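You operate a simulated robot arm through the tools that you are given. There is no shell and no other tool. Be economical: measure what you need, move in short steps, check, and stop when the job is done.

Carry out the task below with a simulated two-armed robot. There is one attempt and no reset: what you move stays moved.

JOB
Wheel the blue tray from under the red one to park 1.
Fine: red tray onto the turning stand, blue tray onto level 3 of the trolley, red tray back on stack A, each square in the middle; bar closed and brake free to wheel, brake on hold at the mark; leave the other trays.

It is judged by the outcome, as a careful person would: the job done as asked, and still so three seconds after it is handed in. It fails if anything else is knocked over, pushed out of place, dropped, spilled or broken.

ROBOT AND FRAMES
Two 7-joint arms with two-finger grippers on one trunk, on a base that drives. Base frame: it is fixed to the floor where the robot stands at the start and does not move with it; the origin is under the middle of the robot, x ahead of it, y to its left, z up. Readings come in mm, rad, newtons and seconds.
The left shoulder is at the start at [28, 267, 1130], the right one opposite. With the tool pointing down near the work surface each hand reaches from about 100 to 500 mm from the robot's upright axis, wherever it stands, measured 20 degrees to its own side. Places, roughly: blue lever of the turning stand [400, -600, 700]; blue trolley [-1100, -600, 500]; brake lever of the trolley [-800, -1000, 700]; cream cabinet [-1700, 1600, 800]; deck of the lift table [700, 1300, 500]; heat knob [-1500, 1900, 1100]; level 3 of the blue trolley [-1100, -600, 800]; stack cover [-1750, 2250, 1250]; top of stack a [700, -100, 1100]; trolley bar [-800, -400, 600]; turning stand on table 2 [700, -700, 800]; vent slide of the cream cabinet [-1500, 1400, 1400]; white lever of the lift table [400, 1300, 600]; wooden frame [-1750, 2250, 500]; yellow lever of the turning stand [400, -800, 700]; yellow tray [-1750, 2250, 750]. Payload 2.2 kg a hand.
The tool frame of a hand sits at the grasp point between the pads (the TCP): z along the fingers, y along the line on which they close. The tips reach 19 mm beyond it. Largest opening 116 mm; the body of the gripper starts 70 mm behind the TCP.
Orientation is that of the tool frame in the base frame, as [roll, pitch, yaw] about the fixed x, y, z axes, in that order (R = Rz(yaw) Ry(pitch) Rx(roll)). With the fingers straight down and closing along the base's y, the tool's x points along the base's -x, its y along +y and its z along -z.

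CONTROLS
- The arms move only by the tool apply_moves. It takes "left_targets", "right_targets" or both (then of equal length, played together; a hand with none holds still); each is a list of rows, each a list of 3 entries, a list of its own where there are three numbers: the shift along the tool's x, y, z in units of 20 mm (1.0 is 20 mm), then the turn, a rotation vector about the tool's x, y, z in units of 5 degrees (1.0 is 5 degrees), then the finger opening in mm, from 0 to 116. In form: [[[x, y, z], [wx, wy, wz], gripper], ...]. A call has 1 to 8 rows; each row shifts and turns the commanded pose from where the row before left it, along the tool's axes as they then stand. A call with a number of a shift or a turn outside -1 to 1 is refused whole. Each row takes 0.2 s and may step no farther than 50 mm and 0.15 rad from the row before; otherwise, or with a gripper value out of range, the whole call is refused. Where a pose cannot be reached the arm comes as near as it can. A force on the tool above 90 N (or 10 N above the force at the start of the call, whichever is more), or a blocked arm, ends the call early, and 0.2 s more pass. Each finger halts on what it meets, pressing with about 36 N; the grip force reading is that of the motor and also rises with nothing between the fingers. The clock runs only during rows and for 0.2 s after the last one: add rows that do not move to give the fingers time. The reply holds the time, the measured pose of the TCP, the force on the tool along the base axes, the opening and the grip force, in the units named above and with some noise, with the torque about the TCP (base axes, N m) and any sound that the robot's microphone picked up, and new pictures: "views" is both (left out), scene, wrist or none (wrist: the cameras of the hands that moved).
- Cameras (640 x 400 px; columns grow to the right, rows downward): "scene" is now at [94.5, -18.9, 1350.3]; the picture's right is [-0.83, -0.55, 0.03], its down [-0.15, 0.18, -0.97] and it looks along [0.53, -0.81, -0.24] (base axes); focal length 214 px, centre (320, 200). "left" rides on the left gripper at [69, 15, -97] in its tool frame; the picture's right is [-0.21, 0.98, 0.00], its down [-0.76, -0.17, -0.63] and it looks along [-0.62, -0.14, 0.77] (tool axes); focal length 251 px, centre (320, 200). "right" rides on the right gripper at [69, -15, -97] in its tool frame; the picture's right is [0.21, 0.98, 0.00], its down [-0.76, 0.17, -0.63] and it looks along [-0.62, 0.14, 0.78] (tool axes); focal length 251 px, centre (320, 200). There is no depth. A picture from a camera that has moved, and an enlarged one, comes with that camera's place and axes in the base frame and with its lens. The place of the scene camera against the robot may be out by one fixed shift of up to 12 mm in any direction.
- move_column(by): slides the trunk up (or, below 0, down) by that many mm; the arms and the scene camera ride with it, the base frame stays. It gives what a move gives, with no picture.
- steer(legs): drives the robot by 1 to 6 legs, each [ahead, left, turn to the left] in mm, mm and rad, along the robot's own axes; the way and the turn of a leg run together, so that a leg with both is an arc; at most 1500 mm and 3.142 rad a leg. The arms and the cameras ride along, it lands a little off, and it stops where it bumps. It gives what a move gives, and a new picture of the scene camera.
- head_to(pan, tilt): turns the head with the scene camera to pan (to the left, within 1.396 rad either way) and tilt (down, from -0.506 to 1.204), counted from straight ahead of the robot. It gives what a move gives, and a new picture of the scene camera.
- zoom(camera, box): a new picture of the part [left, top, right, bottom] of that camera's present view, enlarged. No time passes.
- close_job(): hands the job in; it is judged then, once.

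Go step by step. Nothing tells you exact positions but the pictures and the camera data: compare them with the known pose of the tool, close in by small moves and look again before you grip or let go. The budget is 120 turns and 260 pictures, counting those below and the enlarged ones. Unless the task says otherwise, let go and move clear before handing in, and close with one line.

The tools are called by a JSON object that holds its "name" and its "arguments". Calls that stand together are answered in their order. apply_moves: Moves the arms, as the interface text tells. Its arguments: {"type":"object","properties":{"left_targets":{"type":"array","items":{"type":"array"}},"right_targets":{"type":"array","items":{"type":"array"}},"views":{"type":"string","enum":["both","scene","wrist","none"]}},"required":[]} The other tools are called the same way: move_column (by) slides the trunk up or down; steer (legs) drives the base; head_to (pan, tilt) turns the head that bears the scene camera; zoom (camera, box) takes an enlarged picture of a part of a camera's view; close_job () hands the job in.

At the start:

```text
t: 0.0
left_tool_pos: [329.6, -5.2, 1424.6]
left_ee_rot: [-3.113, -0.012, 3.139]
left_force: [2.3, 1.3, 1.4]
left_wrist_torque: [-0.21, 0.14, 0.02]
left_opening: 115.9
left_grasp_force: 0.0
right_tool_pos: [312.1, -411.6, 1007.6]
right_ee_rot: [-3.112, -0.006, 3.138]
right_force: [-1.3, -0.4, -0.8]
right_wrist_torque: [0.09, -0.15, 0.02]
right_opening: 115.9
right_grasp_force: 0.0
trunk travel left (down, up): [-285.0, 205.0]
robot x, y, heading: [-5.3, 7.9, -0.004]
head pan, tilt: [-0.983, 0.272]
```

scene: 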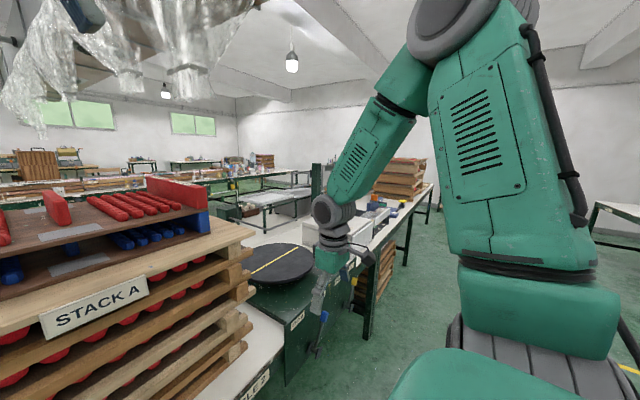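
right: 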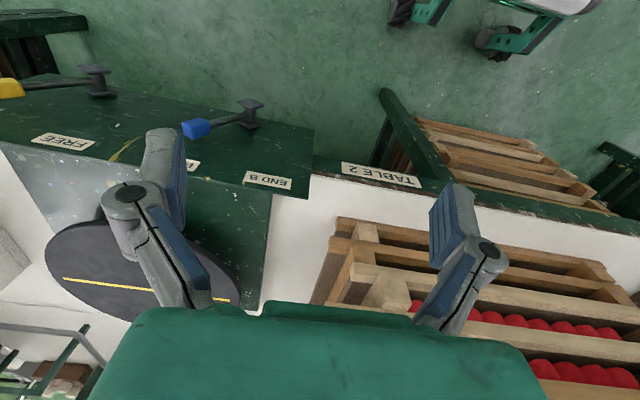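
left: 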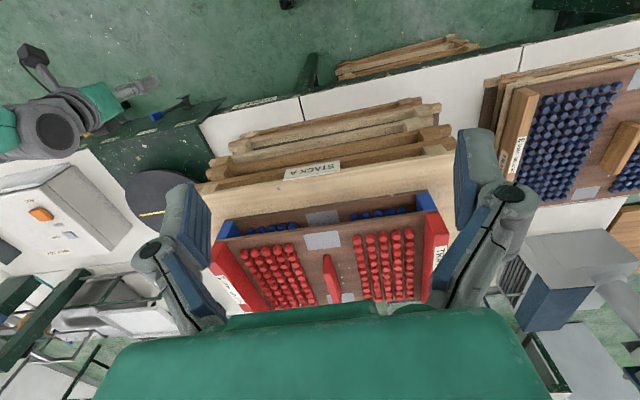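

I see stack A with the red tray on top and the blue one just under it, and the turning stand to the right. I'll look closer at the stack first.

{"name": "head_to", "arguments": {"pan": -0.15, "tilt": 0.7}}

{"name": "zoom", "arguments": {"camera": "left", "box": [180, 120, 480, 310]}}

{"name": "zoom", "arguments": {"camera": "right", "box": [0, 40, 340, 320]}}

```text
t: 1.2
left_tool_pos: [318.7, -128.4, 1420.0]
left_ee_rot: [3.081, -0.009, 3.135]
left_force: [-0.2, -3.1, -2.0]
left_wrist_torque: [0.28, 0.0, -0.04]
left_opening: 116.2
left_grasp_force: 0.0
right_tool_pos: [305.2, -500.4, 974.0]
right_ee_rot: [3.088, 0.0, 3.129]
right_force: [-1.9, -1.4, 0.0]
right_wrist_torque: [0.1, -0.08, -0.02]
right_opening: 116.0
right_grasp_force: 0.2
trunk travel left (down, up): [-285.0, 205.0]
robot x, y, heading: [-3.2, -3.0, -0.004]
head pan, tilt: [-0.15, 0.7]
camera scene: at [120.1, -65.7, 1309.2], right [-0.16, -0.99, -0.04], down [-0.64, 0.13, -0.76], along [0.75, -0.1, -0.65], focal length 214 px, centre (320, 200)
```

scene: 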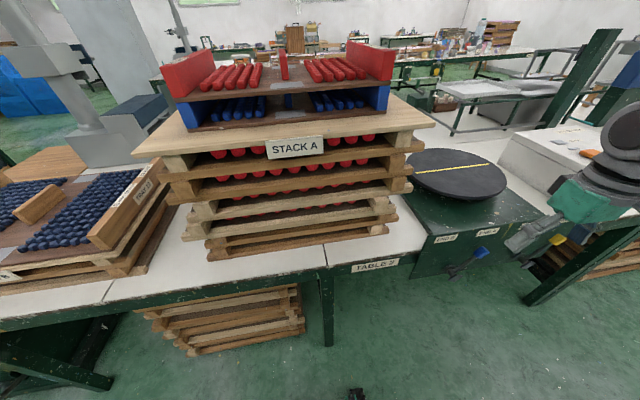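

```text
2.11 times, centred on (330, 215) of left
camera zoom: at [251.0, -118.9, 1516.3], right [0.22, 0.97, 0.06], down [0.76, -0.21, 0.61], along [0.61, -0.09, -0.79], focal length 529 px, centre (299, 168)
```

zoom: 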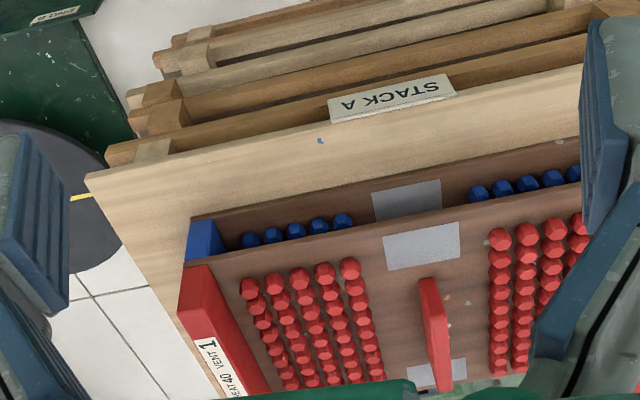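

```text
1.43 times, centred on (170, 180) of right
camera zoom: at [236.5, -519.5, 1069.1], right [-0.21, 0.98, 0.05], down [0.76, 0.12, 0.64], along [0.62, 0.17, -0.77], focal length 359 px, centre (534, 229)
```

zoom: 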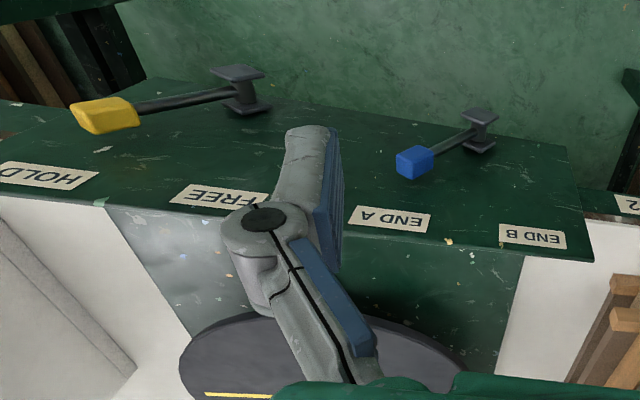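

The tool readings shifted a lot although only the head moved, as if the whole robot leans. I'll check with an idle move.

{"name": "apply_moves", "arguments": {"left_targets": [[[0, 0, 0], [0, 0, 0], 116]], "views": "none"}}

{"name": "apply_moves", "arguments": {"left_targets": [[[0, 0, 0], [0, 0, 0], 116], [[0, 0, 0], [0, 0, 0], 116], [[0, 0, 0], [0, 0, 0], 116], [[0, 0, 0], [0, 0, 0], 116], [[0, 0, 0], [0, 0, 0], 116]], "views": "scene"}}

```text
t: 1.6
left_tool_pos: [313.1, 47.6, 1441.0]
left_ee_rot: [-3.065, 0.01, -3.139]
left_force: [-0.2, 4.5, 2.2]
left_wrist_torque: [-0.36, 0.01, 0.01]
left_opening: 115.8
left_grasp_force: 0.0
right_tool_pos: [299.3, -372.9, 1025.5]
right_ee_rot: [-3.076, 0.006, -3.139]
right_force: [0.2, 1.9, 2.0]
right_wrist_torque: [-0.21, 0.07, 0.02]
right_opening: 116.1
right_grasp_force: 0.1
trunk travel left (down, up): [-285.0, 205.0]
robot x, y, heading: [0.6, 20.8, -0.004]
head pan, tilt: [-0.15, 0.7]
stopped in row 1 (left hand): the arm was blocked; the commanded pose is now the measured one
```

```text
t: 3.0
left_tool_pos: [310.1, -128.6, 1427.2]
left_ee_rot: [3.101, 0.009, 3.13]
left_force: [0.2, -5.0, -1.8]
left_wrist_torque: [0.37, 0.01, 0.02]
left_opening: 116.0
left_grasp_force: 0.1
right_tool_pos: [298.5, -498.1, 977.7]
right_ee_rot: [3.091, 0.004, 3.129]
right_force: [0.0, -2.7, 0.1]
right_wrist_torque: [0.17, -0.02, 0.01]
right_opening: 115.8
right_grasp_force: 0.0
trunk travel left (down, up): [-285.0, 205.0]
robot x, y, heading: [0.6, -6.7, -0.006]
head pan, tilt: [-0.15, 0.7]
stopped in row 5 (left hand): the arm was blocked; the commanded pose is now the measured one
camera scene: at [120.6, -77.4, 1308.3], right [-0.16, -0.99, -0.05], down [-0.64, 0.14, -0.76], along [0.75, -0.09, -0.65], focal length 214 px, centre (320, 200)
```

scene: 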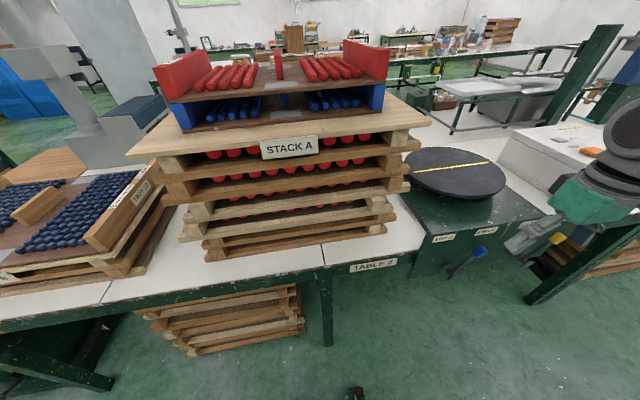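

The robot is rocking sideways about ±0.09 rad. I'll wait and see whether it dies out.

{"name": "apply_moves", "arguments": {"right_targets": [[[0, 0, 0], [0, 0, 0], 116], [[0, 0, 0], [0, 0, 0], 116], [[0, 0, 0], [0, 0, 0], 116], [[0, 0, 0], [0, 0, 0], 116], [[0, 0, 0], [0, 0, 0], 116], [[0, 0, 0], [0, 0, 0], 116], [[0, 0, 0], [0, 0, 0], 116], [[0, 0, 0], [0, 0, 0], 116]], "views": "none"}}

{"name": "move_column", "arguments": {"by": 0}}

{"name": "move_column", "arguments": {"by": 0}}

{"name": "move_column", "arguments": {"by": 0}}

```text
t: 3.5
left_tool_pos: [305.7, 50.6, 1445.1]
left_ee_rot: [-3.057, 0.018, 3.136]
left_force: [0.5, 2.6, 1.8]
left_wrist_torque: [-0.27, 0.01, 0.01]
left_opening: 116.1
left_grasp_force: 0.0
right_tool_pos: [290.2, -370.1, 1024.6]
right_ee_rot: [-3.071, -0.012, 3.138]
right_force: [1.1, 0.8, 1.2]
right_wrist_torque: [-0.05, 0.04, 0.01]
right_opening: 115.8
right_grasp_force: 0.1
trunk travel left (down, up): [-285.0, 205.0]
robot x, y, heading: [0.6, 18.6, -0.012]
head pan, tilt: [-0.15, 0.7]
stopped in row 2 (left hand): the arm was blocked; the commanded pose is now the measured one
```

```text
t: 4.0
left_tool_pos: [308.8, -86.4, 1436.8]
left_ee_rot: [3.137, 0.014, 3.134]
left_force: [0.0, -3.3, -2.3]
left_wrist_torque: [0.35, 0.06, -0.01]
left_opening: 116.3
left_grasp_force: 0.0
right_tool_pos: [293.7, -467.0, 985.9]
right_ee_rot: [3.124, -0.02, 3.138]
right_force: [0.0, -0.5, -0.9]
right_wrist_torque: [0.05, 0.0, 0.01]
right_opening: 116.2
right_grasp_force: 0.1
trunk travel left (down, up): [-285.0, 205.0]
robot x, y, heading: [-4.4, -5.5, 0.007]
head pan, tilt: [-0.15, 0.7]
```

```text
t: 4.5
left_tool_pos: [312.9, 34.4, 1437.7]
left_ee_rot: [-3.072, 0.009, 3.127]
left_force: [1.7, 3.6, 1.5]
left_wrist_torque: [-0.32, 0.13, -0.01]
left_opening: 116.0
left_grasp_force: 0.0
right_tool_pos: [293.7, -381.5, 1018.1]
right_ee_rot: [-3.085, -0.009, 3.131]
right_force: [1.3, 0.3, 0.6]
right_wrist_torque: [-0.02, 0.03, 0.01]
right_opening: 115.9
right_grasp_force: 0.0
trunk travel left (down, up): [-285.0, 205.0]
robot x, y, heading: [-2.6, 19.7, -0.016]
head pan, tilt: [-0.15, 0.7]
```

```text
t: 5.0
left_tool_pos: [308.5, -52.1, 1437.9]
left_ee_rot: [-3.125, 0.014, 3.138]
left_force: [0.7, 0.8, -3.1]
left_wrist_torque: [-0.04, 0.02, -0.01]
left_opening: 116.1
left_grasp_force: 0.1
right_tool_pos: [292.3, -443.0, 989.6]
right_ee_rot: [-3.135, -0.035, -3.141]
right_force: [2.3, 1.1, -2.9]
right_wrist_torque: [-0.1, 0.23, -0.02]
right_opening: 116.0
right_grasp_force: 0.0
trunk travel left (down, up): [-285.0, 205.0]
robot x, y, heading: [-0.5, -0.0, 0.001]
head pan, tilt: [-0.15, 0.7]
```

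The rocking is decaying, so I'll keep waiting.

{"name": "move_column", "arguments": {"by": 0}}

{"name": "move_column", "arguments": {"by": 0}}

{"name": "move_column", "arguments": {"by": 0}}

{"name": "move_column", "arguments": {"by": 0}}

```text
t: 5.5
left_tool_pos: [307.6, -5.3, 1437.6]
left_ee_rot: [-3.098, 0.008, 3.128]
left_force: [-0.6, -0.3, 1.0]
left_wrist_torque: [-0.03, -0.03, 0.01]
left_opening: 115.8
left_grasp_force: 0.1
right_tool_pos: [292.8, -411.5, 1010.1]
right_ee_rot: [-3.111, -0.003, 3.133]
right_force: [0.4, -0.2, 0.6]
right_wrist_torque: [0.0, 0.04, -0.03]
right_opening: 115.7
right_grasp_force: 0.1
trunk travel left (down, up): [-285.0, 205.0]
robot x, y, heading: [-2.0, 13.1, -0.006]
head pan, tilt: [-0.15, 0.7]
```

```text
t: 6.0
left_tool_pos: [302.2, -11.0, 1443.8]
left_ee_rot: [-3.096, 0.023, 3.13]
left_force: [-0.7, 0.3, 0.5]
left_wrist_torque: [0.08, -0.1, 0.03]
left_opening: 116.1
left_grasp_force: 0.1
right_tool_pos: [285.4, -411.0, 1002.9]
right_ee_rot: [-3.11, -0.04, 3.134]
right_force: [-1.2, 0.5, -0.4]
right_wrist_torque: [0.03, -0.09, 0.02]
right_opening: 116.1
right_grasp_force: 0.0
trunk travel left (down, up): [-285.0, 205.0]
robot x, y, heading: [0.6, 9.5, -0.006]
head pan, tilt: [-0.15, 0.7]
```

```text
t: 6.5
left_tool_pos: [302.4, -53.6, 1436.6]
left_ee_rot: [-3.124, 0.017, 3.127]
left_force: [0.4, -1.1, 0.0]
left_wrist_torque: [0.06, -0.06, 0.0]
left_opening: 116.0
left_grasp_force: 0.0
right_tool_pos: [292.4, -445.1, 1000.9]
right_ee_rot: [-3.137, 0.0, 3.133]
right_force: [-1.0, -0.1, 0.0]
right_wrist_torque: [0.03, -0.03, 0.02]
right_opening: 116.1
right_grasp_force: 0.2
trunk travel left (down, up): [-285.0, 205.0]
robot x, y, heading: [4.1, 2.1, -0.011]
head pan, tilt: [-0.15, 0.7]
```

```text
t: 7.0
left_tool_pos: [300.9, 33.2, 1447.7]
left_ee_rot: [-3.071, 0.025, 3.132]
left_force: [-1.9, 2.8, 3.0]
left_wrist_torque: [-0.15, -0.04, -0.01]
left_opening: 116.1
left_grasp_force: 0.1
right_tool_pos: [285.2, -379.8, 1015.7]
right_ee_rot: [-3.086, -0.028, 3.133]
right_force: [-0.3, 1.4, 1.2]
right_wrist_torque: [-0.06, 0.0, 0.02]
right_opening: 115.9
right_grasp_force: 0.1
trunk travel left (down, up): [-285.0, 205.0]
robot x, y, heading: [3.2, 20.9, -0.004]
head pan, tilt: [-0.15, 0.7]
```

{"name": "zoom", "arguments": {"camera": "scene", "box": [0, 0, 640, 400]}}

{"name": "apply_moves", "arguments": {"right_targets": [[[0, 0, 0], [0, 0, 0], 116]], "views": "none"}}

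{"name": "apply_moves", "arguments": {"right_targets": [[[0, 0, 0], [0, 0, 0], 116]], "views": "none"}}

{"name": "apply_moves", "arguments": {"right_targets": [[[0, 0, 0], [0, 0, 0], 116]], "views": "none"}}

```text
1.00 times, centred on (320, 200) of scene (not enlarged: the box is as wide or as high as the picture)
camera zoom: at [118.1, 18.6, 1311.3], right [-0.16, -0.99, 0.01], down [-0.63, 0.09, -0.77], along [0.76, -0.13, -0.64], focal length 214 px, centre (320, 200)
```

zoom: 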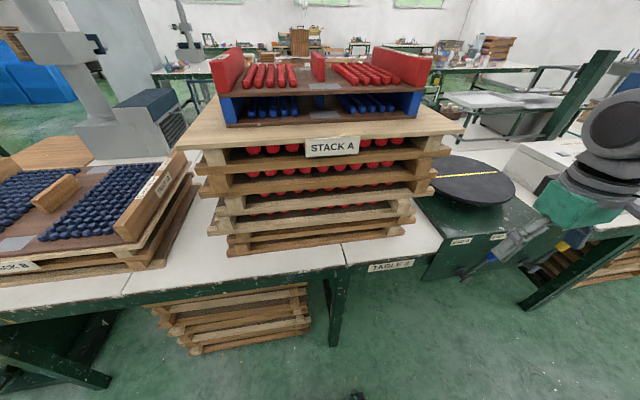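

```text
t: 7.6
left_tool_pos: [302.3, -124.3, 1433.4]
left_ee_rot: [3.114, 0.016, 3.123]
left_force: [0.2, -3.5, -1.9]
left_wrist_torque: [0.36, 0.04, 0.01]
left_opening: 116.1
left_grasp_force: 0.1
right_tool_pos: [292.7, -493.3, 978.5]
right_ee_rot: [3.098, -0.009, 3.128]
right_force: [0.3, -1.6, -0.9]
right_wrist_torque: [0.14, 0.01, -0.02]
right_opening: 115.7
right_grasp_force: 0.1
trunk travel left (down, up): [-285.0, 205.0]
robot x, y, heading: [1.7, -3.9, -0.009]
head pan, tilt: [-0.15, 0.7]
stopped in row 1 (right hand): the arm was blocked; the commanded pose is now the measured one
```

```text
t: 8.1
left_tool_pos: [297.6, 54.5, 1446.6]
left_ee_rot: [-3.051, 0.027, 3.13]
left_force: [0.5, 2.2, 1.1]
left_wrist_torque: [-0.25, 0.03, 0.0]
left_opening: 115.8
left_grasp_force: 0.0
right_tool_pos: [282.7, -368.5, 1022.2]
right_ee_rot: [-3.064, -0.034, 3.133]
right_force: [0.7, -0.5, 1.8]
right_wrist_torque: [-0.02, 0.01, 0.04]
right_opening: 116.0
right_grasp_force: 0.0
trunk travel left (down, up): [-285.0, 205.0]
robot x, y, heading: [-0.3, 18.4, -0.01]
head pan, tilt: [-0.15, 0.7]
stopped in row 1 (left hand): the arm was blocked; the commanded pose is now the measured one
```

```text
t: 8.7
left_tool_pos: [295.3, -53.1, 1442.2]
left_ee_rot: [-3.118, 0.025, 3.119]
left_force: [-0.4, -0.3, 0.0]
left_wrist_torque: [0.05, 0.03, -0.03]
left_opening: 115.9
left_grasp_force: 0.0
right_tool_pos: [280.2, -443.9, 993.0]
right_ee_rot: [-3.129, -0.052, 3.128]
right_force: [-0.2, 0.5, 0.3]
right_wrist_torque: [-0.04, -0.02, -0.02]
right_opening: 116.2
right_grasp_force: 0.2
trunk travel left (down, up): [-285.0, 205.0]
robot x, y, heading: [1.3, -4.8, -0.004]
head pan, tilt: [-0.15, 0.7]
stopped in row 1 (right hand): the arm was blocked; the commanded pose is now the measured one
```

The rocking is real and sustained. I'll back off from the table a bit and see if driving changes it.

{"name": "steer", "arguments": {"legs": [[-150, 0, 0]]}}

{"name": "move_column", "arguments": {"by": -60}}

{"name": "move_column", "arguments": {"by": 0}}

{"name": "move_column", "arguments": {"by": 0}}

{"name": "move_column", "arguments": {"by": 0}}

{"name": "move_column", "arguments": {"by": 0}}

```text
t: 10.0
left_tool_pos: [148.0, -27.7, 1440.6]
left_ee_rot: [-3.101, 0.02, 3.118]
left_force: [-0.5, 0.1, -0.3]
left_wrist_torque: [-0.05, -0.05, -0.01]
left_opening: 115.8
left_grasp_force: 0.0
right_tool_pos: [137.0, -429.3, 1004.2]
right_ee_rot: [-3.116, -0.025, 3.131]
right_force: [0.3, -0.1, 1.0]
right_wrist_torque: [-0.03, -0.02, 0.01]
right_opening: 115.9
right_grasp_force: 0.1
trunk travel left (down, up): [-285.0, 205.0]
robot x, y, heading: [-144.6, -4.0, -0.006]
head pan, tilt: [-0.15, 0.7]
camera scene: at [-21.2, 8.2, 1310.3], right [-0.15, -0.99, 0.02], down [-0.64, 0.08, -0.76], along [0.75, -0.13, -0.64], focal length 214 px, centre (320, 200)
```

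scene: 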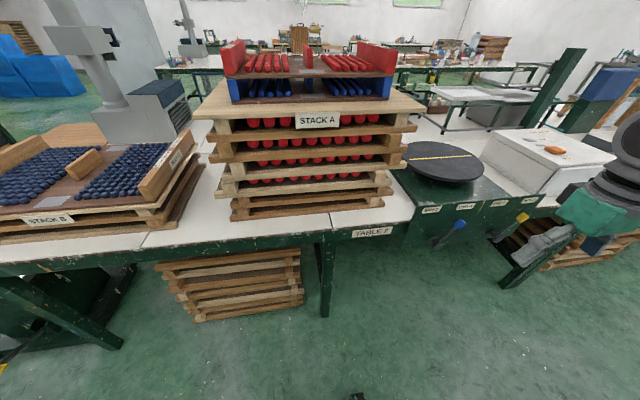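

```text
t: 11.0
left_tool_pos: [140.7, -105.2, 1374.9]
left_ee_rot: [3.127, 0.021, 3.114]
left_force: [0.2, -2.7, -2.4]
left_wrist_torque: [0.3, -0.03, 0.0]
left_opening: 116.0
left_grasp_force: 0.1
right_tool_pos: [134.1, -484.0, 924.0]
right_ee_rot: [3.117, -0.02, 3.126]
right_force: [0.0, -0.4, 0.1]
right_wrist_torque: [0.09, -0.02, -0.03]
right_opening: 116.2
right_grasp_force: 0.0
trunk travel left (down, up): [-225.0, 265.0]
robot x, y, heading: [-142.3, -10.4, -0.012]
head pan, tilt: [-0.15, 0.7]
```

```text
t: 11.5
left_tool_pos: [144.6, 9.6, 1386.7]
left_ee_rot: [-3.076, 0.026, 3.122]
left_force: [0.5, 4.1, 3.5]
left_wrist_torque: [-0.36, 0.06, -0.02]
left_opening: 116.1
left_grasp_force: 0.0
right_tool_pos: [131.6, -401.3, 952.4]
right_ee_rot: [-3.093, -0.032, 3.132]
right_force: [-0.4, 1.5, 1.5]
right_wrist_torque: [-0.14, 0.06, 0.03]
right_opening: 116.1
right_grasp_force: 0.0
trunk travel left (down, up): [-225.0, 265.0]
robot x, y, heading: [-144.7, 11.6, -0.009]
head pan, tilt: [-0.15, 0.7]
```

```text
t: 12.0
left_tool_pos: [145.8, -123.3, 1376.3]
left_ee_rot: [3.12, 0.019, 3.119]
left_force: [0.4, -3.7, -1.9]
left_wrist_torque: [0.38, 0.04, -0.02]
left_opening: 116.1
left_grasp_force: 0.1
right_tool_pos: [136.1, -495.2, 916.1]
right_ee_rot: [3.104, -0.032, 3.129]
right_force: [0.3, -1.6, -0.9]
right_wrist_torque: [0.17, 0.0, -0.01]
right_opening: 115.8
right_grasp_force: 0.0
trunk travel left (down, up): [-225.0, 265.0]
robot x, y, heading: [-144.2, -15.5, -0.007]
head pan, tilt: [-0.15, 0.7]
```

```text
t: 12.5
left_tool_pos: [149.6, 2.0, 1380.7]
left_ee_rot: [-3.084, 0.014, 3.118]
left_force: [0.3, 3.9, 2.7]
left_wrist_torque: [-0.29, 0.13, -0.05]
left_opening: 116.0
left_grasp_force: 0.1
right_tool_pos: [135.7, -409.2, 951.3]
right_ee_rot: [-3.1, -0.026, 3.127]
right_force: [0.3, 0.8, 1.7]
right_wrist_torque: [-0.01, 0.07, -0.01]
right_opening: 115.8
right_grasp_force: 0.1
trunk travel left (down, up): [-225.0, 265.0]
robot x, y, heading: [-142.7, 10.6, -0.009]
head pan, tilt: [-0.15, 0.7]
```

```text
t: 13.0
left_tool_pos: [145.8, -87.9, 1376.4]
left_ee_rot: [-3.137, 0.02, 3.122]
left_force: [0.5, 0.6, -2.0]
left_wrist_torque: [0.08, 0.08, 0.0]
left_opening: 115.8
left_grasp_force: 0.1
right_tool_pos: [132.4, -468.2, 921.3]
right_ee_rot: [3.131, -0.048, 3.137]
right_force: [-0.3, 1.0, -1.2]
right_wrist_torque: [-0.04, 0.06, -0.02]
right_opening: 116.0
right_grasp_force: 0.1
trunk travel left (down, up): [-225.0, 265.0]
robot x, y, heading: [-150.3, -10.9, -0.001]
head pan, tilt: [-0.15, 0.7]
```

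{"name": "move_column", "arguments": {"by": -225}}

{"name": "move_column", "arguments": {"by": 0}}

{"name": "move_column", "arguments": {"by": 0}}

{"name": "move_column", "arguments": {"by": 0}}

{"name": "move_column", "arguments": {"by": 0}}

{"name": "move_column", "arguments": {"by": 0}}

{"name": "move_column", "arguments": {"by": 0}}

{"name": "move_column", "arguments": {"by": 0}}

```text
t: 15.4
left_tool_pos: [143.7, -107.9, 1151.2]
left_ee_rot: [3.125, 0.02, 3.115]
left_force: [0.3, -4.5, -0.6]
left_wrist_torque: [0.41, 0.05, 0.02]
left_opening: 115.9
left_grasp_force: 0.0
right_tool_pos: [133.7, -483.5, 694.8]
right_ee_rot: [3.108, -0.029, 3.127]
right_force: [-0.6, -1.1, -0.3]
right_wrist_torque: [0.21, -0.06, -0.05]
right_opening: 116.3
right_grasp_force: 0.1
trunk travel left (down, up): [0.0, 490.0]
robot x, y, heading: [-146.4, -12.6, -0.008]
head pan, tilt: [-0.15, 0.7]
```

```text
t: 15.9
left_tool_pos: [146.4, -29.4, 1155.6]
left_ee_rot: [-3.1, 0.022, 3.12]
left_force: [0.4, 2.0, 1.2]
left_wrist_torque: [-0.21, 0.05, -0.04]
left_opening: 115.9
left_grasp_force: 0.0
right_tool_pos: [134.6, -431.5, 721.3]
right_ee_rot: [-3.118, -0.02, 3.13]
right_force: [-0.6, 0.8, 0.9]
right_wrist_torque: [-0.02, 0.02, 0.02]
right_opening: 116.2
right_grasp_force: 0.1
trunk travel left (down, up): [0.0, 490.0]
robot x, y, heading: [-144.8, -0.8, -0.009]
head pan, tilt: [-0.15, 0.7]
```

```text
t: 16.4
left_tool_pos: [143.0, -37.5, 1157.9]
left_ee_rot: [-3.108, 0.023, 3.119]
left_force: [-0.2, 0.8, 1.2]
left_wrist_torque: [-0.1, -0.01, 0.06]
left_opening: 116.1
left_grasp_force: 0.0
right_tool_pos: [130.8, -435.7, 714.0]
right_ee_rot: [-3.121, -0.038, 3.13]
right_force: [-0.1, -0.2, 0.6]
right_wrist_torque: [-0.07, -0.04, 0.02]
right_opening: 115.9
right_grasp_force: 0.1
trunk travel left (down, up): [0.0, 490.0]
robot x, y, heading: [-142.4, -0.4, -0.007]
head pan, tilt: [-0.15, 0.7]
```

```text
t: 16.9
left_tool_pos: [142.4, -99.7, 1151.7]
left_ee_rot: [3.128, 0.02, 3.115]
left_force: [1.4, -3.6, -1.5]
left_wrist_torque: [0.29, 0.0, 0.0]
left_opening: 116.0
left_grasp_force: 0.1
right_tool_pos: [133.9, -477.3, 697.9]
right_ee_rot: [3.115, -0.023, 3.126]
right_force: [-0.3, -1.7, -0.3]
right_wrist_torque: [0.11, 0.02, -0.05]
right_opening: 115.8
right_grasp_force: 0.1
trunk travel left (down, up): [0.0, 490.0]
robot x, y, heading: [-142.5, -10.8, -0.008]
head pan, tilt: [-0.15, 0.7]
```

```text
t: 17.4
left_tool_pos: [144.1, -19.8, 1157.5]
left_ee_rot: [-3.095, 0.023, 3.122]
left_force: [-0.6, 1.9, 1.7]
left_wrist_torque: [-0.25, -0.01, -0.01]
left_opening: 116.0
left_grasp_force: 0.1
right_tool_pos: [134.5, -423.4, 722.7]
right_ee_rot: [-3.109, -0.023, 3.134]
right_force: [0.2, 0.3, 1.0]
right_wrist_torque: [-0.13, -0.02, 0.03]
right_opening: 116.1
right_grasp_force: 0.0
trunk travel left (down, up): [0.0, 490.0]
robot x, y, heading: [-145.5, 5.4, -0.008]
head pan, tilt: [-0.15, 0.7]
```

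```text
t: 17.9
left_tool_pos: [144.8, -55.1, 1156.6]
left_ee_rot: [-3.119, 0.023, 3.12]
left_force: [-0.4, 0.1, 0.0]
left_wrist_torque: [0.0, -0.03, 0.03]
left_opening: 116.0
left_grasp_force: 0.0
right_tool_pos: [131.6, -446.6, 709.7]
right_ee_rot: [-3.134, -0.039, 3.131]
right_force: [0.5, -0.4, -0.5]
right_wrist_torque: [-0.03, -0.01, -0.02]
right_opening: 115.8
right_grasp_force: 0.1
trunk travel left (down, up): [0.0, 490.0]
robot x, y, heading: [-145.8, -5.7, -0.009]
head pan, tilt: [-0.15, 0.7]
```

```text
t: 18.4
left_tool_pos: [143.1, -89.0, 1151.2]
left_ee_rot: [3.137, 0.022, 3.116]
left_force: [-0.3, -2.3, -0.9]
left_wrist_torque: [0.23, 0.02, 0.01]
left_opening: 116.0
left_grasp_force: 0.1
right_tool_pos: [133.6, -470.2, 702.8]
right_ee_rot: [3.123, -0.021, 3.129]
right_force: [0.5, -0.9, -0.5]
right_wrist_torque: [0.07, 0.0, 0.01]
right_opening: 116.2
right_grasp_force: 0.1
trunk travel left (down, up): [0.0, 490.0]
robot x, y, heading: [-147.2, -9.4, -0.007]
head pan, tilt: [-0.15, 0.7]
```

```text
t: 18.9
left_tool_pos: [143.8, -16.6, 1159.2]
left_ee_rot: [-3.093, 0.022, 3.121]
left_force: [-0.6, 3.3, 0.8]
left_wrist_torque: [-0.21, -0.01, 0.01]
left_opening: 115.9
left_grasp_force: 0.1
right_tool_pos: [132.4, -422.1, 723.0]
right_ee_rot: [-3.108, -0.027, 3.131]
right_force: [0.4, 1.6, 0.3]
right_wrist_torque: [-0.13, 0.0, 0.03]
right_opening: 116.0
right_grasp_force: 0.1
trunk travel left (down, up): [0.0, 490.0]
robot x, y, heading: [-145.8, 5.3, -0.008]
head pan, tilt: [-0.15, 0.7]
```

Decay is slow but clear; I'll wait with longer idle moves.

{"name": "apply_moves", "arguments": {"right_targets": [[[0, 0, 0], [0, 0, 0], 116], [[0, 0, 0], [0, 0, 0], 116], [[0, 0, 0], [0, 0, 0], 116], [[0, 0, 0], [0, 0, 0], 116], [[0, 0, 0], [0, 0, 0], 116], [[0, 0, 0], [0, 0, 0], 116], [[0, 0, 0], [0, 0, 0], 116], [[0, 0, 0], [0, 0, 0], 116]], "views": "none"}}

{"name": "apply_moves", "arguments": {"right_targets": [[[0, 0, 0], [0, 0, 0], 116], [[0, 0, 0], [0, 0, 0], 116], [[0, 0, 0], [0, 0, 0], 116], [[0, 0, 0], [0, 0, 0], 116], [[0, 0, 0], [0, 0, 0], 116], [[0, 0, 0], [0, 0, 0], 116], [[0, 0, 0], [0, 0, 0], 116], [[0, 0, 0], [0, 0, 0], 116]], "views": "none"}}

{"name": "apply_moves", "arguments": {"right_targets": [[[0, 0, 0], [0, 0, 0], 116], [[0, 0, 0], [0, 0, 0], 116], [[0, 0, 0], [0, 0, 0], 116], [[0, 0, 0], [0, 0, 0], 116], [[0, 0, 0], [0, 0, 0], 116], [[0, 0, 0], [0, 0, 0], 116], [[0, 0, 0], [0, 0, 0], 116], [[0, 0, 0], [0, 0, 0], 116]], "views": "none"}}

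{"name": "move_column", "arguments": {"by": 0}}

{"name": "move_column", "arguments": {"by": 0}}

{"name": "move_column", "arguments": {"by": 0}}

```text
t: 20.7
left_tool_pos: [143.6, -78.3, 1152.2]
left_ee_rot: [-3.14, 0.022, 3.114]
left_force: [0.8, -1.3, -0.5]
left_wrist_torque: [0.16, 0.02, 0.02]
left_opening: 116.0
left_grasp_force: 0.0
right_tool_pos: [134.5, -463.6, 705.6]
right_ee_rot: [3.132, -0.021, 3.128]
right_force: [-0.5, -0.5, 0.0]
right_wrist_torque: [0.09, -0.04, -0.01]
right_opening: 116.1
right_grasp_force: 0.0
trunk travel left (down, up): [0.0, 490.0]
robot x, y, heading: [-146.2, -3.9, -0.004]
head pan, tilt: [-0.15, 0.7]
```

```text
t: 22.5
left_tool_pos: [144.5, -64.2, 1156.1]
left_ee_rot: [-3.128, 0.023, 3.117]
left_force: [0.1, -0.6, 0.3]
left_wrist_torque: [0.0, 0.01, 0.03]
left_opening: 116.1
left_grasp_force: 0.0
right_tool_pos: [133.0, -452.9, 707.4]
right_ee_rot: [-3.139, -0.033, 3.128]
right_force: [-1.3, 0.1, 0.1]
right_wrist_torque: [0.03, 0.0, 0.0]
right_opening: 116.0
right_grasp_force: 0.1
trunk travel left (down, up): [0.0, 490.0]
robot x, y, heading: [-144.0, -4.2, -0.007]
head pan, tilt: [-0.15, 0.7]
```

```text
t: 24.3
left_tool_pos: [144.4, -32.0, 1158.0]
left_ee_rot: [-3.105, 0.024, 3.121]
left_force: [0.2, 2.3, 1.4]
left_wrist_torque: [-0.19, 0.0, -0.05]
left_opening: 115.8
left_grasp_force: 0.1
right_tool_pos: [134.0, -432.0, 718.9]
right_ee_rot: [-3.119, -0.027, 3.134]
right_force: [0.5, 1.1, 0.4]
right_wrist_torque: [-0.03, 0.01, 0.02]
right_opening: 115.9
right_grasp_force: 0.1
trunk travel left (down, up): [0.0, 490.0]
robot x, y, heading: [-142.7, 6.3, -0.005]
head pan, tilt: [-0.15, 0.7]
```

```text
t: 24.8
left_tool_pos: [143.5, -66.6, 1156.4]
left_ee_rot: [-3.128, 0.023, 3.118]
left_force: [0.1, -0.5, -1.0]
left_wrist_torque: [0.05, 0.0, 0.0]
left_opening: 115.9
left_grasp_force: 0.0
right_tool_pos: [132.6, -453.5, 707.7]
right_ee_rot: [3.139, -0.033, 3.129]
right_force: [0.1, -1.5, -0.6]
right_wrist_torque: [0.04, -0.01, 0.01]
right_opening: 116.1
right_grasp_force: 0.1
trunk travel left (down, up): [0.0, 490.0]
robot x, y, heading: [-146.9, -3.9, -0.009]
head pan, tilt: [-0.15, 0.7]
```

```text
t: 25.3
left_tool_pos: [146.0, -62.1, 1154.0]
left_ee_rot: [-3.125, 0.022, 3.117]
left_force: [0.9, -1.5, 0.4]
left_wrist_torque: [0.07, 0.01, -0.03]
left_opening: 116.1
left_grasp_force: 0.0
right_tool_pos: [133.6, -452.9, 710.6]
right_ee_rot: [-3.141, -0.022, 3.13]
right_force: [-0.3, 0.1, -0.6]
right_wrist_torque: [0.05, -0.01, 0.03]
right_opening: 116.2
right_grasp_force: 0.1
trunk travel left (down, up): [0.0, 490.0]
robot x, y, heading: [-146.6, -4.8, -0.002]
head pan, tilt: [-0.15, 0.7]
```

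```text
t: 25.8
left_tool_pos: [144.8, -38.5, 1157.7]
left_ee_rot: [-3.107, 0.024, 3.121]
left_force: [0.9, 1.9, 0.7]
left_wrist_torque: [-0.11, 0.03, -0.03]
left_opening: 116.0
left_grasp_force: 0.1
right_tool_pos: [132.8, -436.4, 716.2]
right_ee_rot: [-3.122, -0.027, 3.13]
right_force: [0.7, 0.7, 0.0]
right_wrist_torque: [-0.07, 0.01, 0.03]
right_opening: 116.0
right_grasp_force: 0.1
trunk travel left (down, up): [0.0, 490.0]
robot x, y, heading: [-142.3, 0.5, -0.005]
head pan, tilt: [-0.15, 0.7]
```

The rocking is down to about ±15 mm and still fading. I use the time to survey: right side first, then left.

{"name": "head_to", "arguments": {"pan": -0.6, "tilt": 0.35}}

{"name": "head_to", "arguments": {"pan": -1.39, "tilt": 0.45}}

{"name": "head_to", "arguments": {"pan": 0.7, "tilt": 0.4}}

{"name": "head_to", "arguments": {"pan": 1.39, "tilt": 0.4}}

```text
t: 26.7
left_tool_pos: [144.7, -45.2, 1156.3]
left_ee_rot: [-3.113, 0.024, 3.119]
left_force: [0.3, 0.3, -1.2]
left_wrist_torque: [-0.01, -0.02, -0.03]
left_opening: 116.0
left_grasp_force: 0.1
right_tool_pos: [133.6, -439.8, 714.5]
right_ee_rot: [-3.128, -0.024, 3.131]
right_force: [-0.3, -0.3, -0.5]
right_wrist_torque: [0.02, 0.0, 0.06]
right_opening: 116.1
right_grasp_force: 0.0
trunk travel left (down, up): [0.0, 490.0]
robot x, y, heading: [-145.2, -2.0, -0.008]
head pan, tilt: [-0.6, 0.351]
camera scene: at [-31.5, -46.0, 1057.7], right [-0.57, -0.82, 0.01], down [-0.28, 0.19, -0.94], along [0.77, -0.54, -0.34], focal length 214 px, centre (320, 200)
```

scene: 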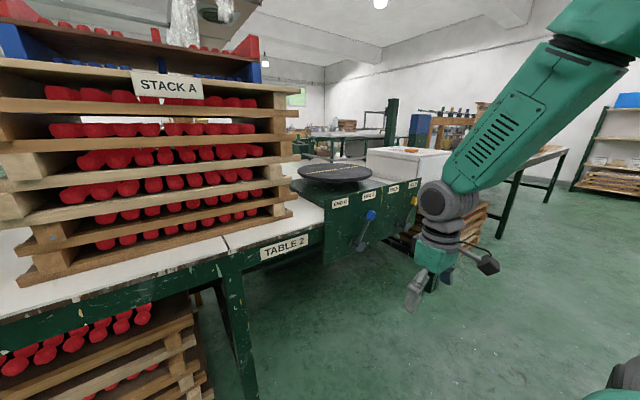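

```text
t: 27.8
left_tool_pos: [143.5, -67.1, 1155.3]
left_ee_rot: [-3.13, 0.021, 3.117]
left_force: [0.4, -0.7, -0.8]
left_wrist_torque: [0.06, -0.02, -0.01]
left_opening: 116.0
left_grasp_force: 0.0
right_tool_pos: [132.8, -454.3, 708.1]
right_ee_rot: [3.14, -0.027, 3.13]
right_force: [-0.5, -0.1, -0.6]
right_wrist_torque: [0.02, -0.02, -0.01]
right_opening: 116.1
right_grasp_force: 0.1
trunk travel left (down, up): [0.0, 490.0]
robot x, y, heading: [-145.0, -4.7, -0.006]
head pan, tilt: [-1.389, 0.45]
camera scene: at [-92.0, -105.3, 1047.2], right [-0.98, -0.17, 0.0], down [-0.08, 0.44, -0.9], along [0.16, -0.88, -0.44], focal length 214 px, centre (320, 200)
```

scene: 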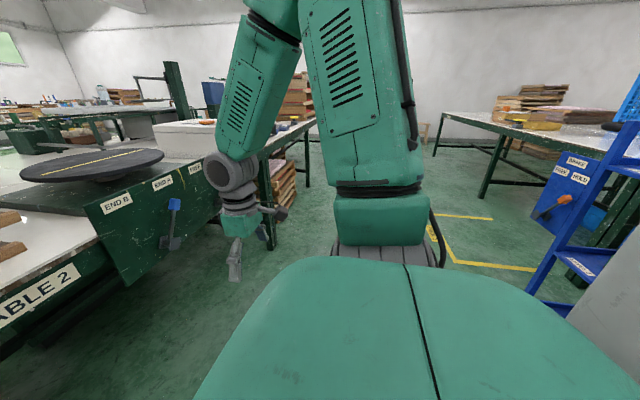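

```text
t: 29.8
left_tool_pos: [145.8, -49.8, 1159.3]
left_ee_rot: [-3.113, 0.023, 3.124]
left_force: [0.1, 0.6, -0.4]
left_wrist_torque: [-0.05, 0.01, -0.01]
left_opening: 116.1
left_grasp_force: 0.0
right_tool_pos: [133.5, -445.1, 713.0]
right_ee_rot: [-3.134, -0.025, 3.133]
right_force: [0.7, -0.1, 0.4]
right_wrist_torque: [-0.01, 0.03, 0.06]
right_opening: 116.0
right_grasp_force: 0.1
trunk travel left (down, up): [0.0, 490.0]
robot x, y, heading: [-142.7, 2.1, -0.006]
head pan, tilt: [0.7, 0.4]
camera scene: at [-32.5, 52.6, 1052.8], right [0.58, -0.81, 0.0], down [-0.32, -0.23, -0.92], along [0.75, 0.53, -0.39], focal length 214 px, centre (320, 200)
```

scene: 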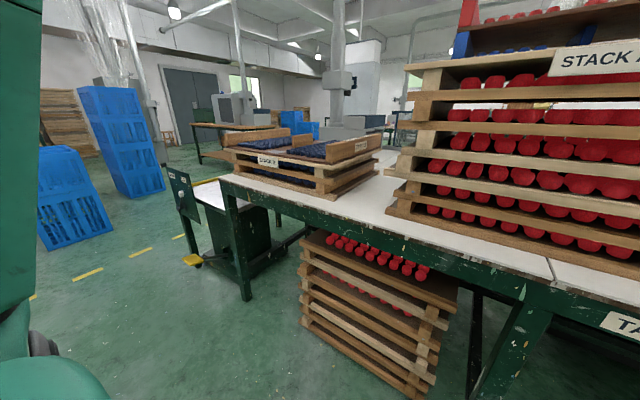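

```text
t: 30.9
left_tool_pos: [145.2, -57.1, 1156.6]
left_ee_rot: [-3.12, 0.021, 3.121]
left_force: [-0.4, -0.4, 0.6]
left_wrist_torque: [0.01, 0.02, 0.03]
left_opening: 116.0
left_grasp_force: 0.1
right_tool_pos: [133.3, -448.8, 711.2]
right_ee_rot: [-3.137, -0.026, 3.13]
right_force: [-0.7, -0.7, -0.1]
right_wrist_torque: [0.05, 0.01, 0.0]
right_opening: 115.9
right_grasp_force: 0.1
trunk travel left (down, up): [0.0, 490.0]
robot x, y, heading: [-145.2, -3.1, -0.007]
head pan, tilt: [1.389, 0.4]
camera scene: at [-32.2, 47.2, 1053.2], right [0.57, -0.82, 0.0], down [-0.32, -0.22, -0.92], along [0.75, 0.53, -0.39], focal length 214 px, centre (320, 200)
```

scene: 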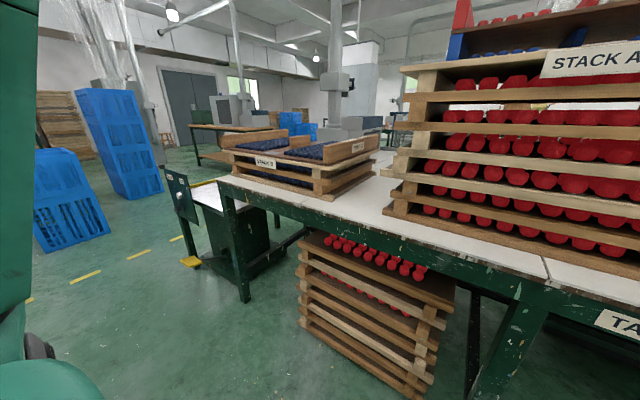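

The rocking has died out. I look to the right again to examine the trolley, floor marks and turning stand.

{"name": "head_to", "arguments": {"pan": -1.39, "tilt": 0.45}}

{"name": "zoom", "arguments": {"camera": "scene", "box": [420, 80, 640, 320]}}

{"name": "zoom", "arguments": {"camera": "scene", "box": [0, 120, 300, 300]}}

```text
t: 33.3
left_tool_pos: [144.0, -55.6, 1155.4]
left_ee_rot: [-3.121, 0.023, 3.119]
left_force: [-0.9, 0.6, -0.3]
left_wrist_torque: [0.0, 0.0, 0.0]
left_opening: 115.8
left_grasp_force: 0.0
right_tool_pos: [133.9, -447.6, 711.2]
right_ee_rot: [-3.136, -0.027, 3.131]
right_force: [0.3, 0.3, 0.3]
right_wrist_torque: [0.01, 0.01, -0.01]
right_opening: 115.8
right_grasp_force: 0.2
trunk travel left (down, up): [0.0, 490.0]
robot x, y, heading: [-141.1, -3.0, -0.008]
head pan, tilt: [-1.389, 0.45]
camera scene: at [-92.1, -95.9, 1048.0], right [-0.98, -0.17, 0.0], down [-0.08, 0.43, -0.9], along [0.16, -0.89, -0.44], focal length 214 px, centre (320, 200)
```

scene: 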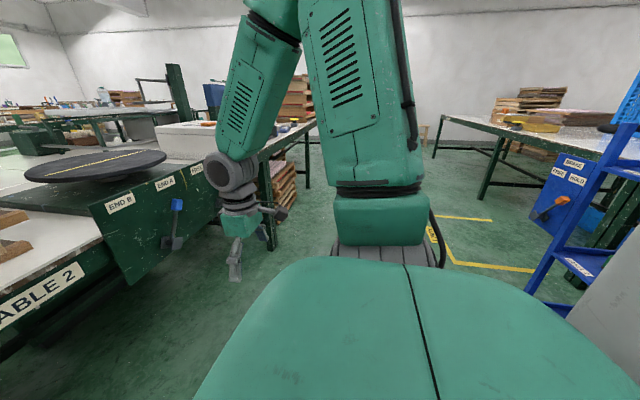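

```text
1.67 times, centred on (530, 200) of scene
camera zoom: at [-92.1, -95.9, 1048.0], right [-0.98, -0.17, 0.0], down [-0.08, 0.43, -0.9], along [0.16, -0.89, -0.44], focal length 358 px, centre (-30, 200)
```

zoom: 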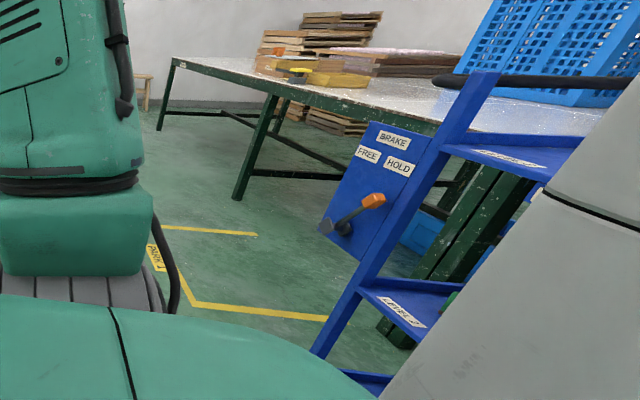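

```text
2.13 times, centred on (150, 210) of scene
camera zoom: at [-92.1, -95.9, 1048.0], right [-0.98, -0.17, 0.0], down [-0.08, 0.43, -0.9], along [0.16, -0.89, -0.44], focal length 458 px, centre (683, 179)
```

zoom: 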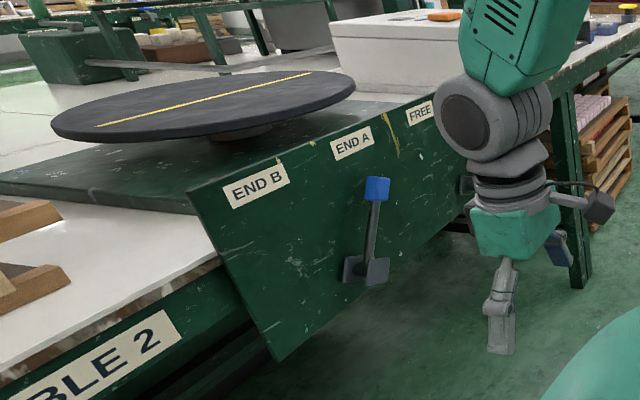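

Trolley's brake panel and PARK 1 marks are to my right-rear; the stand's levers look to be at END A and HOLD. I'll raise the column and stretch the left hand forward while in free space.

{"name": "move_column", "arguments": {"by": 400}}

{"name": "head_to", "arguments": {"pan": -0.1, "tilt": 0.6}}

{"name": "apply_moves", "arguments": {"left_targets": [[[-1, 0, 0], [0, 0, 0], 116], [[-1, 0, 0], [0, 0, 0], 116], [[-1, 0, 0], [0, 0, 0], 116], [[-1, 0, 0], [0, 0, 0], 116], [[-1, 0, 0], [0, 0, 0], 116], [[-1, 0, 0], [0, 0, 0], 116], [[-1, 0, 0], [0, 0, 0], 116], [[0, 0, 0], [0, 0, 0], 116]], "views": "none"}}

{"name": "apply_moves", "arguments": {"left_targets": [[[-1, 0, 0], [0, 0, 0], 116], [[-1, 0, 0], [0, 0, 0], 116], [[-1, 0, 0], [0, 0, 0], 116], [[-1, 0, 0], [0, 0, 0], 116], [[-1, 0, 0], [0, 0, 0], 116], [[0, 0, 0], [0, 0, 0], 116], [[0, 0, 0], [0, 0, 0], 116], [[0, 0, 0], [0, 0, 0], 116]], "views": "both"}}

```text
t: 37.1
left_tool_pos: [144.1, -56.8, 1555.8]
left_ee_rot: [-3.123, 0.021, 3.119]
left_force: [0.4, -0.4, -0.3]
left_wrist_torque: [0.01, 0.02, 0.03]
left_opening: 115.9
left_grasp_force: 0.0
right_tool_pos: [133.7, -448.4, 1112.0]
right_ee_rot: [-3.137, -0.026, 3.13]
right_force: [0.0, -0.1, 0.0]
right_wrist_torque: [0.0, -0.04, 0.0]
right_opening: 116.2
right_grasp_force: 0.1
trunk travel left (down, up): [-400.0, 90.0]
robot x, y, heading: [-142.7, -0.7, -0.007]
head pan, tilt: [-1.389, 0.45]
```

```text
t: 38.6
left_tool_pos: [144.7, -57.3, 1554.7]
left_ee_rot: [-3.12, 0.024, 3.118]
left_force: [-0.2, -0.6, -0.7]
left_wrist_torque: [0.0, 0.02, 0.01]
left_opening: 116.0
left_grasp_force: 0.0
right_tool_pos: [134.1, -449.0, 1112.2]
right_ee_rot: [-3.134, -0.027, 3.132]
right_force: [0.8, 0.7, 0.5]
right_wrist_torque: [0.0, -0.03, 0.0]
right_opening: 115.9
right_grasp_force: 0.1
trunk travel left (down, up): [-400.0, 90.0]
robot x, y, heading: [-144.3, -2.5, -0.008]
head pan, tilt: [-0.099, 0.6]
camera scene: at [-19.3, -15.8, 1434.5], right [-0.11, -0.99, 0.0], down [-0.56, 0.06, -0.82], along [0.82, -0.09, -0.57], focal length 214 px, centre (320, 200)
```

scene: 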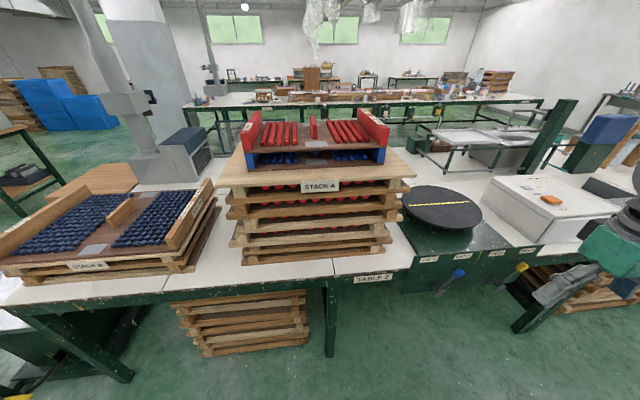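

```text
t: 40.4
left_tool_pos: [253.0, -29.9, 1539.1]
left_ee_rot: [-3.118, 0.028, 3.119]
left_force: [0.1, -0.1, 0.6]
left_wrist_torque: [0.02, 0.05, 0.0]
left_opening: 115.9
left_grasp_force: 0.1
left hand out of reach, approached as far as the arm can: row 2, 3, 4, 5, 6, 7
right_tool_pos: [133.3, -448.3, 1111.2]
right_ee_rot: [-3.136, -0.028, 3.132]
right_force: [0.0, 0.6, -0.3]
right_wrist_torque: [-0.04, -0.03, 0.04]
right_opening: 115.9
right_grasp_force: 0.0
trunk travel left (down, up): [-400.0, 90.0]
robot x, y, heading: [-146.0, 0.8, -0.005]
head pan, tilt: [-0.099, 0.6]
```

```text
t: 42.2
left_tool_pos: [297.1, -6.9, 1522.9]
left_ee_rot: [-3.121, 0.025, 3.12]
left_force: [0.3, -0.5, -0.4]
left_wrist_torque: [0.0, -0.01, 0.01]
left_opening: 116.2
left_grasp_force: 0.0
left hand out of reach, approached as far as the arm can: row 1, 2, 3, 4, 5
right_tool_pos: [133.4, -449.1, 1110.7]
right_ee_rot: [-3.134, -0.031, 3.131]
right_force: [-0.1, 0.0, 0.2]
right_wrist_torque: [0.02, 0.04, 0.02]
right_opening: 115.8
right_grasp_force: 0.1
trunk travel left (down, up): [-400.0, 90.0]
robot x, y, heading: [-144.3, -0.1, -0.009]
head pan, tilt: [-0.099, 0.6]
camera scene: at [-18.4, -15.9, 1434.4], right [-0.11, -0.99, 0.0], down [-0.56, 0.06, -0.82], along [0.82, -0.09, -0.57], focal length 214 px, centre (320, 200)
camera left: at [226.5, 10.6, 1615.7], right [0.24, 0.97, -0.02], down [0.74, -0.17, 0.65], along [0.63, -0.17, -0.76], focal length 251 px, centre (320, 200)
```

scene: 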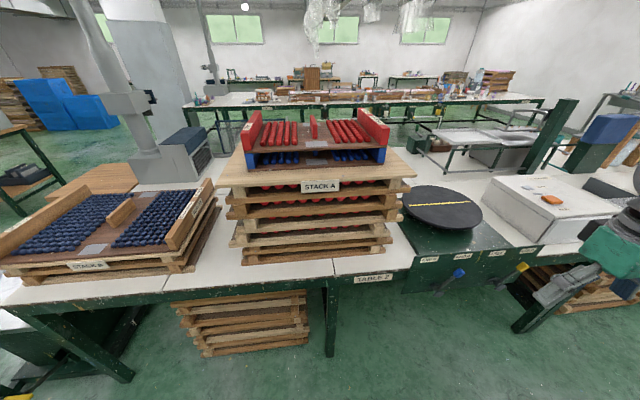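
left: 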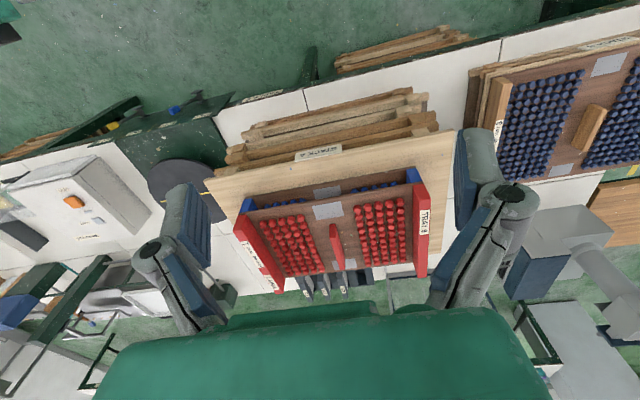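

Arm is reach-limited at this height; I raise the column to the top and lower the hand relative to it, which gives more forward reach.

{"name": "move_column", "arguments": {"by": 90}}

{"name": "apply_moves", "arguments": {"left_targets": [[[0, 0, 1], [0, 0, 0], 116], [[0, 0, 1], [0, 0, 0], 116], [[0, 0, 1], [0, 0, 0], 116], [[0, 0, 1], [0, 0, 0], 116], [[0, 0, 1], [0, 0, 0], 116], [[0, 0, 1], [0, 0, 0], 116], [[0, 0, 1], [0, 0, 0], 116], [[0, 0, 1], [0, 0, 0], 116]], "views": "none"}}

{"name": "apply_moves", "arguments": {"left_targets": [[[-1, 0, 0], [0, 0, 0], 116], [[-1, 0, 0], [0, 0, 0], 116], [[-1, 0, 0], [0, 0, 0], 116], [[-1, 0, 0], [0, 0, 0], 116], [[-1, 0, 0], [0, 0, 0], 116], [[-1, 0, 0], [0, 0, 0], 116], [[0, 0, 0], [0, 0, 0], 116], [[0, 0, 0], [0, 0, 0], 116]], "views": "both"}}

```text
t: 43.5
left_tool_pos: [297.0, -8.3, 1611.1]
left_ee_rot: [-3.122, 0.023, 3.119]
left_force: [0.2, -0.8, -0.4]
left_wrist_torque: [-0.02, 0.02, 0.01]
left_opening: 116.0
left_grasp_force: 0.2
right_tool_pos: [133.5, -448.3, 1201.0]
right_ee_rot: [-3.137, -0.031, 3.132]
right_force: [0.0, 0.2, -0.2]
right_wrist_torque: [-0.02, -0.01, -0.01]
right_opening: 115.7
right_grasp_force: 0.1
trunk travel left (down, up): [-490.0, 0.0]
robot x, y, heading: [-144.3, -4.6, -0.005]
head pan, tilt: [-0.099, 0.6]
```

```text
t: 45.2
left_tool_pos: [302.3, -12.5, 1451.1]
left_ee_rot: [-3.12, 0.024, 3.118]
left_force: [-0.6, 0.6, -0.8]
left_wrist_torque: [0.01, 0.01, 0.02]
left_opening: 116.1
left_grasp_force: 0.2
right_tool_pos: [133.8, -448.3, 1200.5]
right_ee_rot: [-3.135, -0.028, 3.131]
right_force: [-0.9, 0.1, -0.1]
right_wrist_torque: [-0.03, 0.01, -0.02]
right_opening: 116.0
right_grasp_force: 0.2
trunk travel left (down, up): [-490.0, 0.0]
robot x, y, heading: [-143.7, -5.1, -0.01]
head pan, tilt: [-0.099, 0.6]
```

```text
t: 47.0
left_tool_pos: [425.0, -1.5, 1465.1]
left_ee_rot: [-3.095, 0.028, 3.139]
left_force: [-0.5, 0.8, 0.5]
left_wrist_torque: [-0.01, -0.03, -0.03]
left_opening: 115.8
left_grasp_force: 0.1
right_tool_pos: [132.5, -448.7, 1201.1]
right_ee_rot: [-3.137, -0.032, 3.131]
right_force: [-0.1, 0.5, 0.8]
right_wrist_torque: [0.04, 0.03, -0.05]
right_opening: 116.0
right_grasp_force: 0.1
trunk travel left (down, up): [-490.0, 0.0]
robot x, y, heading: [-146.3, -1.0, -0.003]
head pan, tilt: [-0.099, 0.6]
camera scene: at [-18.1, -15.9, 1524.5], right [-0.11, -0.99, 0.0], down [-0.56, 0.06, -0.82], along [0.82, -0.09, -0.57], focal length 214 px, centre (320, 200)
camera left: at [353.3, 18.4, 1558.4], right [0.22, 0.98, -0.04], down [0.74, -0.14, 0.66], along [0.64, -0.17, -0.75], focal length 251 px, centre (320, 200)
```

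scene: 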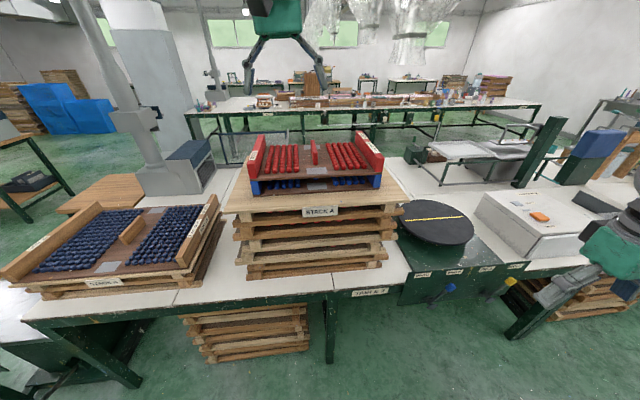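
left: 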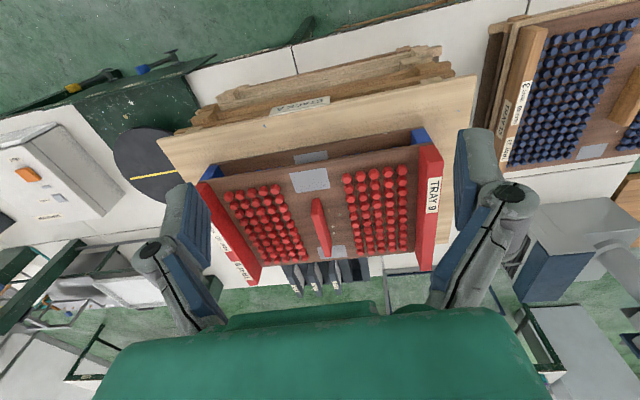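

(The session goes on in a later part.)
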